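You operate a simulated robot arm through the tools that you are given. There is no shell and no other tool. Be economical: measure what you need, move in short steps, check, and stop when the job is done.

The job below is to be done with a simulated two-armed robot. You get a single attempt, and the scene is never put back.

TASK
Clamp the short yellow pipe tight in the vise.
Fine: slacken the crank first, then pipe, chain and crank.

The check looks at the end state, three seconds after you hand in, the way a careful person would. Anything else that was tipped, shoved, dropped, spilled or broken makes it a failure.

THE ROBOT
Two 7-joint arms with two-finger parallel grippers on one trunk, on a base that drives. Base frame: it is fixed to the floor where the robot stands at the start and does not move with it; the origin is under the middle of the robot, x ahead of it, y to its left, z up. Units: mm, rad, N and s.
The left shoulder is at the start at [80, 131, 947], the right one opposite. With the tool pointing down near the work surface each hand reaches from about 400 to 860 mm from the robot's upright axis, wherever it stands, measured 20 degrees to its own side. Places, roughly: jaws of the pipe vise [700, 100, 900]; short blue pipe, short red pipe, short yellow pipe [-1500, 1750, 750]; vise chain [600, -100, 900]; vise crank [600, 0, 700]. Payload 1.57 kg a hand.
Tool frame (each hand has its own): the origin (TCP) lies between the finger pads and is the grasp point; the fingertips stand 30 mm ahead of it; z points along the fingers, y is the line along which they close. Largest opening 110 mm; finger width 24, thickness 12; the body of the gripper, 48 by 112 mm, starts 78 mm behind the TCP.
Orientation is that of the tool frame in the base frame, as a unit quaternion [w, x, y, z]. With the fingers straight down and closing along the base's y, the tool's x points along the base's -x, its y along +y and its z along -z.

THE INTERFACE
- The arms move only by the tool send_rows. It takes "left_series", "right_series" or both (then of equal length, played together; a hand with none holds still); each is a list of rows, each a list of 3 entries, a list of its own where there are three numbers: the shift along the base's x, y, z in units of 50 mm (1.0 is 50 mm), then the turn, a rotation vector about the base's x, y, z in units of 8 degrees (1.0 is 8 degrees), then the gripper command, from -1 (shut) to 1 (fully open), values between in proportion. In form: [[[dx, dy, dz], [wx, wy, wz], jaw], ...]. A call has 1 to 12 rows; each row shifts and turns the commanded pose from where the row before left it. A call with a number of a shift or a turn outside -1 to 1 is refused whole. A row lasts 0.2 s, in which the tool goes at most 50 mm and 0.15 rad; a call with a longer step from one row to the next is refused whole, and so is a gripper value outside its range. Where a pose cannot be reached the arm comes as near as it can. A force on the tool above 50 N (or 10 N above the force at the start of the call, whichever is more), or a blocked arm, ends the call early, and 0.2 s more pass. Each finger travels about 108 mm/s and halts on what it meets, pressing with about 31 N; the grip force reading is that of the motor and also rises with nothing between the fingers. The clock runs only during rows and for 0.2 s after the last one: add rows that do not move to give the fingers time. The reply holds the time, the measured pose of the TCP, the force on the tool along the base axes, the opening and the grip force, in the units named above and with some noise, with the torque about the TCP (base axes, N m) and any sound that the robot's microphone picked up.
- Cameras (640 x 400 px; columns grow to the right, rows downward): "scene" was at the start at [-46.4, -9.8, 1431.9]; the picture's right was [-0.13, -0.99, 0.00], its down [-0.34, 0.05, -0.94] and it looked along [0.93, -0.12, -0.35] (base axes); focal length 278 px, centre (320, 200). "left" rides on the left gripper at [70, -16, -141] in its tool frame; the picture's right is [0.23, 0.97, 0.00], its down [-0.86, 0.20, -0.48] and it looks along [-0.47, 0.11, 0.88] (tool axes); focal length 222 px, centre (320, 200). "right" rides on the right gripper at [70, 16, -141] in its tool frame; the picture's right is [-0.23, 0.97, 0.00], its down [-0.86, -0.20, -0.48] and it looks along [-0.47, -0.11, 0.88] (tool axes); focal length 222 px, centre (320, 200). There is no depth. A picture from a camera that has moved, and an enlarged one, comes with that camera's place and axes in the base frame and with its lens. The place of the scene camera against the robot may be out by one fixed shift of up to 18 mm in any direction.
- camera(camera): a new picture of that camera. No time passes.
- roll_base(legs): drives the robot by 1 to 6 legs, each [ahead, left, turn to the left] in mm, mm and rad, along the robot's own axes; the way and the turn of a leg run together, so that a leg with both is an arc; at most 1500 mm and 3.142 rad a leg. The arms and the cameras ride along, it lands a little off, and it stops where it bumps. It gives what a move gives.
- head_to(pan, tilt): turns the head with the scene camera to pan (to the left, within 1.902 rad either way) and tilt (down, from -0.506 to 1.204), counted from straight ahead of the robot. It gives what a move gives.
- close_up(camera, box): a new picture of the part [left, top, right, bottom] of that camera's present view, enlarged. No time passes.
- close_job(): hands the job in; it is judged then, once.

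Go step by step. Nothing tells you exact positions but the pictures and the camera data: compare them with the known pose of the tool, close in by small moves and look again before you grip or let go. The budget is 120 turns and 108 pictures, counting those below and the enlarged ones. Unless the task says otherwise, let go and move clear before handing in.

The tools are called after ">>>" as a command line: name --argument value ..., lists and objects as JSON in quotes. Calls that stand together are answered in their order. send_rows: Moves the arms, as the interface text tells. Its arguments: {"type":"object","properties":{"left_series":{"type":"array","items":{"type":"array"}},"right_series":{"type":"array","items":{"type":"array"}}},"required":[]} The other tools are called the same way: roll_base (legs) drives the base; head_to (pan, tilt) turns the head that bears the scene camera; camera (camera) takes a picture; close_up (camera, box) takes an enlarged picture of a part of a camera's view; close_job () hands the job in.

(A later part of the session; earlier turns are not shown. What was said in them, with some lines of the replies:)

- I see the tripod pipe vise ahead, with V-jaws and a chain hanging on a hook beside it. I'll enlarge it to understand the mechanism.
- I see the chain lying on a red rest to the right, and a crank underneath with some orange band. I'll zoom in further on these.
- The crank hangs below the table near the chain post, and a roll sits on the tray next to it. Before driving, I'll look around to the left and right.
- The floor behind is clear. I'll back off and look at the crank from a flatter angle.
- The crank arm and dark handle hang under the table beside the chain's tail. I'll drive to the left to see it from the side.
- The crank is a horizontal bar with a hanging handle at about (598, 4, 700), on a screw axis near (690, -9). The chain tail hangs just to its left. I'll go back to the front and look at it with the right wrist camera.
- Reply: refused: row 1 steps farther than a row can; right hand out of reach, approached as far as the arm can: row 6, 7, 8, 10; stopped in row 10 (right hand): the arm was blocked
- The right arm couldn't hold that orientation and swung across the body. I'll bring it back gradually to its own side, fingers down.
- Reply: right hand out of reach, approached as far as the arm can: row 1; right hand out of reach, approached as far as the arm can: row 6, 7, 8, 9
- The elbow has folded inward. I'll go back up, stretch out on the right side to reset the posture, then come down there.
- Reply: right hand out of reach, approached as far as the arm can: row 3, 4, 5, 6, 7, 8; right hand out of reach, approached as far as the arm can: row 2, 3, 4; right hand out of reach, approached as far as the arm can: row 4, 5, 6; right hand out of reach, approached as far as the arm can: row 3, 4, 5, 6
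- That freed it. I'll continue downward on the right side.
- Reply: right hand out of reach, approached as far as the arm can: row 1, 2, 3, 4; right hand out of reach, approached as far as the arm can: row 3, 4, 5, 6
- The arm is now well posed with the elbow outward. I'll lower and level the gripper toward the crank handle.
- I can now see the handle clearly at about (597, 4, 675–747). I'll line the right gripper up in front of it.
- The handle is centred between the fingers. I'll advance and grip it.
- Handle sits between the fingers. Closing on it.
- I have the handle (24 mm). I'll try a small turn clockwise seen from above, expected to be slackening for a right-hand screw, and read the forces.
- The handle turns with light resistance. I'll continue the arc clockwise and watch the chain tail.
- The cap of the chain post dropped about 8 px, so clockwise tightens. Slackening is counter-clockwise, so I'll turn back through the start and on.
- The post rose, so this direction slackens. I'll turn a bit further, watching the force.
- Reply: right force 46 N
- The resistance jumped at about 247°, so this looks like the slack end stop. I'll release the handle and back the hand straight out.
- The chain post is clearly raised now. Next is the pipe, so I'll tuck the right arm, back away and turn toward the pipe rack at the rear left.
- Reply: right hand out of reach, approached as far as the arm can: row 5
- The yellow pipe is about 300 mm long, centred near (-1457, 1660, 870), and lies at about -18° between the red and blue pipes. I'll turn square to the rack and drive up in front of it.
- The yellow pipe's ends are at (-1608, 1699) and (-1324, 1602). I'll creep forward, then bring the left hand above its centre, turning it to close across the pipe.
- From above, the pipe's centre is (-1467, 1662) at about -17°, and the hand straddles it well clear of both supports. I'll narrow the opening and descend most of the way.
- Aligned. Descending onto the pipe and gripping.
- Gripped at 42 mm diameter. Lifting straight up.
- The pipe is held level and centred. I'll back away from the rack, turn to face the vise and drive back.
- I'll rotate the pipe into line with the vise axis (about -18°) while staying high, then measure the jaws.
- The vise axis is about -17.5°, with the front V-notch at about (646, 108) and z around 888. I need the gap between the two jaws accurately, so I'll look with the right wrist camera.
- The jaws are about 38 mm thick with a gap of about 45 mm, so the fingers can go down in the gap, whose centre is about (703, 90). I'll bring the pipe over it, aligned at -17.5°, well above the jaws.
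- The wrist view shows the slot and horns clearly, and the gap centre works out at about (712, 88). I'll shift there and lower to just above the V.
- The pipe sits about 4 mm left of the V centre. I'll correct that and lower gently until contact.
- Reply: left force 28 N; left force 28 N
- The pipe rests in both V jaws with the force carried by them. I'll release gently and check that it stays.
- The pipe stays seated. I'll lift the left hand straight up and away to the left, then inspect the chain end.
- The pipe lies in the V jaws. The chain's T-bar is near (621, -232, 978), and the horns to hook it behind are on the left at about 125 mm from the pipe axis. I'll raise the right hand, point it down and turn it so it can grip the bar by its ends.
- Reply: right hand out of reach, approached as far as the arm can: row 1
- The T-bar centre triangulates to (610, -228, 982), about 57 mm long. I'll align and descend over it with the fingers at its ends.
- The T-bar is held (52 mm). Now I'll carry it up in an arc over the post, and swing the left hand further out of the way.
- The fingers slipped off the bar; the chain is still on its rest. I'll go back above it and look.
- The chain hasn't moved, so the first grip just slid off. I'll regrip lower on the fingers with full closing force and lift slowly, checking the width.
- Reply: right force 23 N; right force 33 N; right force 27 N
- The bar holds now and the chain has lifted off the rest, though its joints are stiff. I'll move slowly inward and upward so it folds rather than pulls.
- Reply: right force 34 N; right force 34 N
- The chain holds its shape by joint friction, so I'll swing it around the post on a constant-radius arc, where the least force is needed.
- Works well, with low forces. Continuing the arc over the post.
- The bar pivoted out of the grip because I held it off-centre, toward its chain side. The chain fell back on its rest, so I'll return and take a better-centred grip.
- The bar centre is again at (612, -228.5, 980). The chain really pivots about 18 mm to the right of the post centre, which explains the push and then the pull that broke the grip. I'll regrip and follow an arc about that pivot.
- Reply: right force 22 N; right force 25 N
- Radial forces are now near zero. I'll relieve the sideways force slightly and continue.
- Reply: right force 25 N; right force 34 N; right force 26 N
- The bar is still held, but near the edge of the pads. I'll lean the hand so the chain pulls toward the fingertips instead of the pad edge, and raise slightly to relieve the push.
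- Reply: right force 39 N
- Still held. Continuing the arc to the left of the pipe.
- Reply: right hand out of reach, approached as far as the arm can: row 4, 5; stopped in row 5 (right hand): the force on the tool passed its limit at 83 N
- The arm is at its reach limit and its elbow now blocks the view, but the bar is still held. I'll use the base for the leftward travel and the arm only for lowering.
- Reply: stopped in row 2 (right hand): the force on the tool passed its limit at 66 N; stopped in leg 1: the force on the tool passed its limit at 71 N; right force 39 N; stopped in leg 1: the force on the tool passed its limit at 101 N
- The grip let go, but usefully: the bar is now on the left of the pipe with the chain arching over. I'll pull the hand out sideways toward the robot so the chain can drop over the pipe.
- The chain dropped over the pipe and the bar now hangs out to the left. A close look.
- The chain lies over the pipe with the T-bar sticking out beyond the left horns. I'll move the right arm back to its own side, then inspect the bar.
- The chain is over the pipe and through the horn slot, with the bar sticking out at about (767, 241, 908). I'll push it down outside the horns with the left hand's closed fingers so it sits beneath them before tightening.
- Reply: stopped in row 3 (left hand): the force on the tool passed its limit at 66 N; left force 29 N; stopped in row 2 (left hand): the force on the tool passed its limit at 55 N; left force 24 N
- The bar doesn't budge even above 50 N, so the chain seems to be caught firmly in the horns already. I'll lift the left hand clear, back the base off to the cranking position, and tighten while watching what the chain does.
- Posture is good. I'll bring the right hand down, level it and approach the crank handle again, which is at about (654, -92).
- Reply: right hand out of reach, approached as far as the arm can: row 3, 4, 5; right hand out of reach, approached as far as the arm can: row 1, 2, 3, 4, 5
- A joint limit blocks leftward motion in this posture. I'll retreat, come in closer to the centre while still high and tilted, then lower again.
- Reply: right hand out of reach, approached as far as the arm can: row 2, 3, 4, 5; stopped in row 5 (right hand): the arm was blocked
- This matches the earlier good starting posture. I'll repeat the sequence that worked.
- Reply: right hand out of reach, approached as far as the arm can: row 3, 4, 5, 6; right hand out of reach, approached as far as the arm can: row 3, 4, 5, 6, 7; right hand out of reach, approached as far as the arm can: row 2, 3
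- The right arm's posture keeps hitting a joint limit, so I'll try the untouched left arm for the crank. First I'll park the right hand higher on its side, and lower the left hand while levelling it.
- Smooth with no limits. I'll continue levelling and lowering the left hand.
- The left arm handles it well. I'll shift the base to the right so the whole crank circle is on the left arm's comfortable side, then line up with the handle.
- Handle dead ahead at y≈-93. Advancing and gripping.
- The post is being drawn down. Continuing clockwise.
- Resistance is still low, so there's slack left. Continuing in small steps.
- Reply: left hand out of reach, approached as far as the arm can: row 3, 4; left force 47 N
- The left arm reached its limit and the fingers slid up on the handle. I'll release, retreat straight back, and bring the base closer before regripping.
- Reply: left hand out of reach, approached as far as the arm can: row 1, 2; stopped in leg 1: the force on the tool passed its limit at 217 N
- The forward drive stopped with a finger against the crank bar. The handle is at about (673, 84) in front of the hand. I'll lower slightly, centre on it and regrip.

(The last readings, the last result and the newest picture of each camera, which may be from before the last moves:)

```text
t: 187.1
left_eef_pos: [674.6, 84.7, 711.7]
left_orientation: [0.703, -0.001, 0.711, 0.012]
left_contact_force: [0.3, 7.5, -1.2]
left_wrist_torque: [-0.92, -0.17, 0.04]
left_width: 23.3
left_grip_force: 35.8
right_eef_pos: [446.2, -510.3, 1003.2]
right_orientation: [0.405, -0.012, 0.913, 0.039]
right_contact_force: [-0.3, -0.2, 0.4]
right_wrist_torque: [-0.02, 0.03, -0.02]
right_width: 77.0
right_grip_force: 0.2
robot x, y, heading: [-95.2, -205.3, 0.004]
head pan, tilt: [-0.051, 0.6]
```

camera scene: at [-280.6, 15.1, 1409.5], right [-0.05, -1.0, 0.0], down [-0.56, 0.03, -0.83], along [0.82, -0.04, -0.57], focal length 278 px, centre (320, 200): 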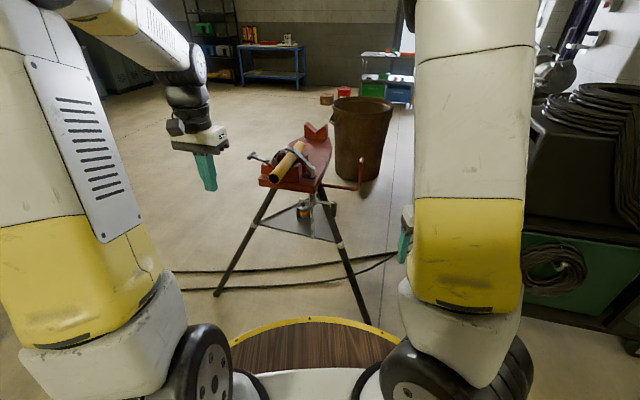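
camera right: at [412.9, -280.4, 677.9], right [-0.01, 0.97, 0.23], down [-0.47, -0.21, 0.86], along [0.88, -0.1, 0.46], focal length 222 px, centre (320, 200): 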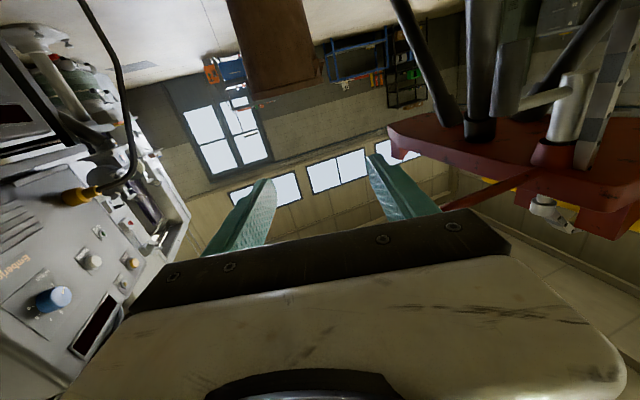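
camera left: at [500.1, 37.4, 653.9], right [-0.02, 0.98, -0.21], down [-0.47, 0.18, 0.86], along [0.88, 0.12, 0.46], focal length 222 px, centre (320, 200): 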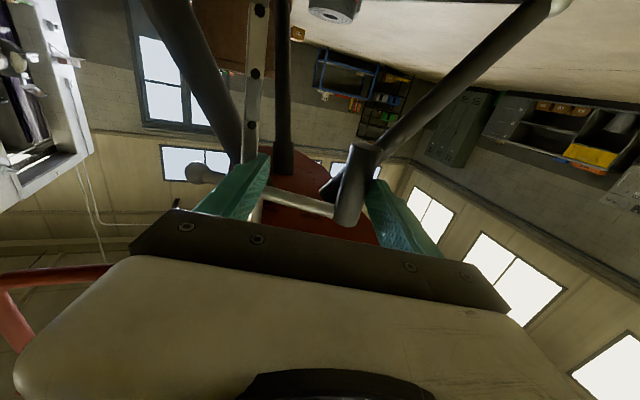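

Regripped at the expected radius. Continuing clockwise in small steps.

>>> send_rows --left_series '[[[0.31, 0.03, 0], [0, 0, 0], -0.9], [[0.33, -0.03, 0], [0, 0, 0], -0.9], [[0.33, -0.09, 0], [0, 0, 0], -0.9], [[0.3, -0.14, 0], [0, 0, 0], -0.9]]'

```text
t: 188.1
left_eef_pos: [735.2, 79.6, 714.5]
left_orientation: [0.703, -0.004, 0.711, 0.015]
left_contact_force: [-13.7, 39.9, 1.6]
left_wrist_torque: [-0.49, -0.08, -2.24]
left_width: 40.7
left_grip_force: 19.6
right_eef_pos: [445.8, -508.1, 1004.4]
right_orientation: [0.407, -0.013, 0.913, 0.039]
right_contact_force: [0.0, 0.1, -0.1]
right_wrist_torque: [0.05, 0.01, 0.0]
right_width: 77.2
right_grip_force: 0.1
robot x, y, heading: [-93.2, -204.1, 0.004]
head pan, tilt: [-0.051, 0.6]
```

The handle now resists firmly at about 100°, where it had turned freely before, so the chain is taking load. Pulling along the fingers only slips, so I'll back out, close the fist and push the handle with the fingertips.

>>> send_rows --left_series '[[[0, 0, 0], [0, 0, 0], 0.2], [[0, 0.05, 0], [0, 0, 0], 0.4], [[-0.8, 0.08, 0], [0, 0, 0], 0.4], [[-0.9, 0, 0], [0, 0, 0], 0.4], [[-0.9, 0, 0], [0, 0, 0], 0.4], [[-0.4, 0, 0], [0, 0, 0], -0.4], [[0, 0, 0], [0, 0, 0], -1], [[0, 0, 0], [0, 0, 0], -1]]'

>>> camera --camera "left"

```text
t: 189.8
left_eef_pos: [586.7, 76.6, 715.1]
left_orientation: [0.703, 0.0, 0.711, 0.011]
left_contact_force: [-0.5, 0.0, -0.1]
left_wrist_torque: [-0.01, -0.01, 0.03]
left_width: 0.0
left_grip_force: 21.8
right_eef_pos: [445.8, -509.7, 1005.0]
right_orientation: [0.406, -0.012, 0.913, 0.039]
right_contact_force: [-0.1, -0.7, -0.3]
right_wrist_torque: [0.04, 0.01, -0.01]
right_width: 76.9
right_grip_force: 0.1
robot x, y, heading: [-92.9, -207.2, 0.008]
head pan, tilt: [-0.051, 0.6]
```

```text
2 pictures are left
camera left: at [445.6, 59.2, 645.3], right [-0.02, 0.98, -0.21], down [-0.47, 0.18, 0.86], along [0.88, 0.12, 0.46], focal length 222 px, centre (320, 200)
```

left: 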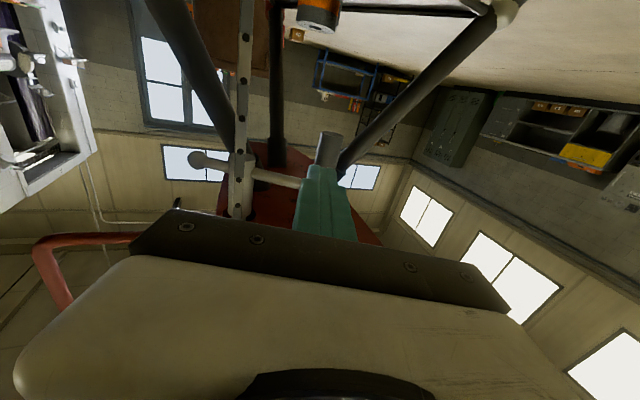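

The handle is right ahead at y≈85. I'll align the fist and push it forward.

>>> send_rows --left_series '[[[0.3, 0.17, -0.06], [0, 0, 0], -1], [[0.4, 0, 0], [0, 0, 0], -1], [[0.16, 0, 0], [0, 0, 0], -1], [[0.12, 0, 0], [0, 0, 0], -1], [[0.12, 0, 0], [0, 0, 0], -1], [[0.12, 0, 0], [0, 0, 0], -1]]'

```text
t: 191.0
left_eef_pos: [634.1, 87.1, 707.9]
left_orientation: [0.702, -0.001, 0.712, 0.013]
left_contact_force: [-3.3, -0.1, 0.7]
left_wrist_torque: [-0.03, -0.05, -0.01]
left_width: 0.0
left_grip_force: 21.5
right_eef_pos: [446.5, -509.3, 1005.2]
right_orientation: [0.407, -0.013, 0.912, 0.04]
right_contact_force: [0.5, 0.3, 0.0]
right_wrist_torque: [-0.01, -0.03, 0.0]
right_width: 77.0
right_grip_force: 0.0
robot x, y, heading: [-94.1, -200.7, 0.011]
head pan, tilt: [-0.051, 0.6]
stopped in row 5 (left hand): the force on the tool passed its limit at 60 N (the readings are from after the stop); the commanded pose is now the measured one
```

>>> send_rows --left_series '[[[0.04, 0, 0], [0, 0, 0], -1], [[0.04, 0, 0], [0, 0, 0], -1], [[0.04, 0, 0], [0, 0, 0], -1], [[0.04, 0, 0], [0, 0, 0], -1], [[0.04, 0, 0], [0, 0, 0], -1], [[0.04, 0, 0], [0, 0, 0], -1], [[0.04, 0, 0], [0, 0, 0], -1], [[0.04, 0, 0], [0, 0, 0], -1], [[0.04, 0, 0], [0, 0, 0], -1], [[0.04, 0, 0], [0, 0, 0], -1]]'

```text
t: 191.8
left_eef_pos: [636.8, 86.5, 706.7]
left_orientation: [0.702, -0.002, 0.712, 0.012]
left_contact_force: [-15.6, -1.8, 4.5]
left_wrist_torque: [0.03, -0.3, -0.04]
left_width: 0.0
left_grip_force: 21.5
right_eef_pos: [444.0, -509.6, 1004.2]
right_orientation: [0.407, -0.013, 0.913, 0.04]
right_contact_force: [0.1, 0.9, 0.1]
right_wrist_torque: [0.0, -0.01, 0.04]
right_width: 77.1
right_grip_force: 0.1
robot x, y, heading: [-95.9, -203.1, 0.008]
head pan, tilt: [-0.051, 0.6]
stopped in row 4 (left hand): the force on the tool passed its limit at 54 N (the readings are from after the stop); the commanded pose is now the measured one
```

>>> send_rows --left_series '[[[0.03, 0, 0], [0, 0, 0], -1], [[0.03, 0, 0], [0, 0, 0], -1], [[0.03, 0, 0], [0, 0, 0], -1], [[0.03, 0, 0], [0, 0, 0], -1], [[0.03, 0, 0], [0, 0, 0], -1], [[0.03, 0, 0], [0, 0, 0], -1], [[0.03, 0, 0], [0, 0, 0], -1], [[0.03, 0, 0], [0, 0, 0], -1]]'

>>> close_up --camera "scene" --box '[150, 80, 330, 220]'

```text
t: 192.4
left_eef_pos: [637.8, 87.9, 704.9]
left_orientation: [0.701, -0.002, 0.713, 0.012]
left_contact_force: [-14.9, -0.9, 3.3]
left_wrist_torque: [0.02, -0.29, -0.03]
left_width: 0.0
left_grip_force: 21.2
right_eef_pos: [444.9, -508.9, 1004.7]
right_orientation: [0.406, -0.014, 0.913, 0.041]
right_contact_force: [-0.3, 0.0, 0.2]
right_wrist_torque: [0.02, -0.01, -0.03]
right_width: 77.0
right_grip_force: 0.0
robot x, y, heading: [-100.0, -204.4, 0.01]
head pan, tilt: [-0.051, 0.6]
stopped in row 2 (left hand): the force on the tool passed its limit at 54 N (the readings are from after the stop); the commanded pose is now the measured one
```

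```text
2.86 times, centred on (240, 150) of scene
camera zoom: at [-146.8, -205.9, 1409.5], right [-0.04, -1.0, 0.0], down [-0.56, 0.02, -0.83], along [0.82, -0.04, -0.56], focal length 796 px, centre (549, 343)
```

zoom: 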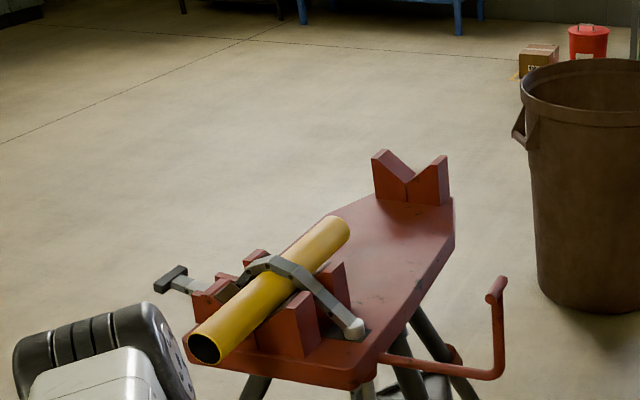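

The chain is now drawn snug across the pipe into the horns, and the crank resists over 50 N. I'll back the hand straight out and move clear.

>>> send_rows --left_series '[[[-0.3, 0, 0], [0, 0, 0], -1], [[-0.8, 0, 0], [0, 0, 0], -1], [[-0.9, 0, 0], [0, 0, 0], -1], [[-0.9, 0, 0], [0, 0, 0], -1], [[-0.9, 0.2, 0], [0, 0, 0], -1]]'

>>> roll_base --legs '[[-300, 0, 0]]'

>>> close_up --camera "scene" --box '[170, 90, 370, 250]'

```text
t: 193.7
left_eef_pos: [450.6, 97.4, 705.2]
left_orientation: [0.701, -0.001, 0.713, 0.013]
left_contact_force: [0.4, -0.2, 0.3]
left_wrist_torque: [0.01, 0.0, 0.04]
left_width: 0.0
left_grip_force: 21.4
right_eef_pos: [445.7, -509.3, 1003.5]
right_orientation: [0.405, -0.014, 0.913, 0.04]
right_contact_force: [0.4, -0.5, -0.8]
right_wrist_torque: [0.03, 0.01, -0.03]
right_width: 77.0
right_grip_force: 0.1
robot x, y, heading: [-91.0, -206.0, 0.006]
head pan, tilt: [-0.051, 0.6]
```

```text
t: 195.7
left_eef_pos: [150.9, 93.8, 706.2]
left_orientation: [0.701, -0.002, 0.713, 0.012]
left_contact_force: [0.5, 0.4, 0.4]
left_wrist_torque: [0.0, 0.03, 0.03]
left_width: 0.0
left_grip_force: 21.2
right_eef_pos: [145.5, -511.2, 1003.4]
right_orientation: [0.406, -0.015, 0.913, 0.041]
right_contact_force: [-0.2, -0.9, 0.4]
right_wrist_torque: [0.02, -0.01, -0.01]
right_width: 77.1
right_grip_force: 0.0
robot x, y, heading: [-389.0, -207.8, 0.008]
head pan, tilt: [-0.051, 0.6]
```

```text
2.50 times, centred on (270, 170) of scene
camera zoom: at [-445.1, -208.0, 1409.5], right [-0.04, -1.0, 0.0], down [-0.56, 0.02, -0.82], along [0.82, -0.04, -0.57], focal length 696 px, centre (445, 275)
```

zoom: 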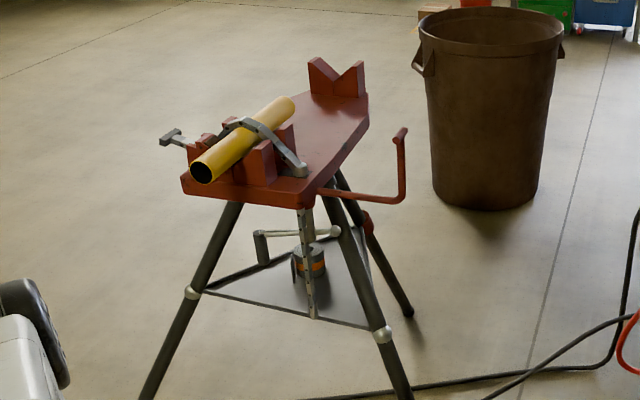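

The yellow pipe sits in both V jaws with the chain snug over it and the crank turned tight. The roll on the tray is still standing, both hands are clear, and I'm handing in.

>>> close_job

```text
The job is handed in.
```

I've handed in the job with the short yellow pipe clamped in the vise: it sits in both V jaws, the chain is pulled snug over it into the left horns, and the crank is tight.

- **Chain end:** The T-bar at the end of the chain didn't seat behind the horns. It sticks out past them by about one link, and the chain seems to be held by a link caught in the horn slot. It didn't move when I pushed down on it with more than 50 N.
- **Crank:** I slackened it first. After the chain was over the pipe, I tightened it until it resisted more than 50 N.
- **Bump:** While I was moving the robot closer to the crank, a finger hit the crank bar, peaking at 217 N. The crank and vise hadn't shifted afterwards.
- **Surroundings:** In the last picture nothing in view was knocked over or out of place, and both hands were clear.
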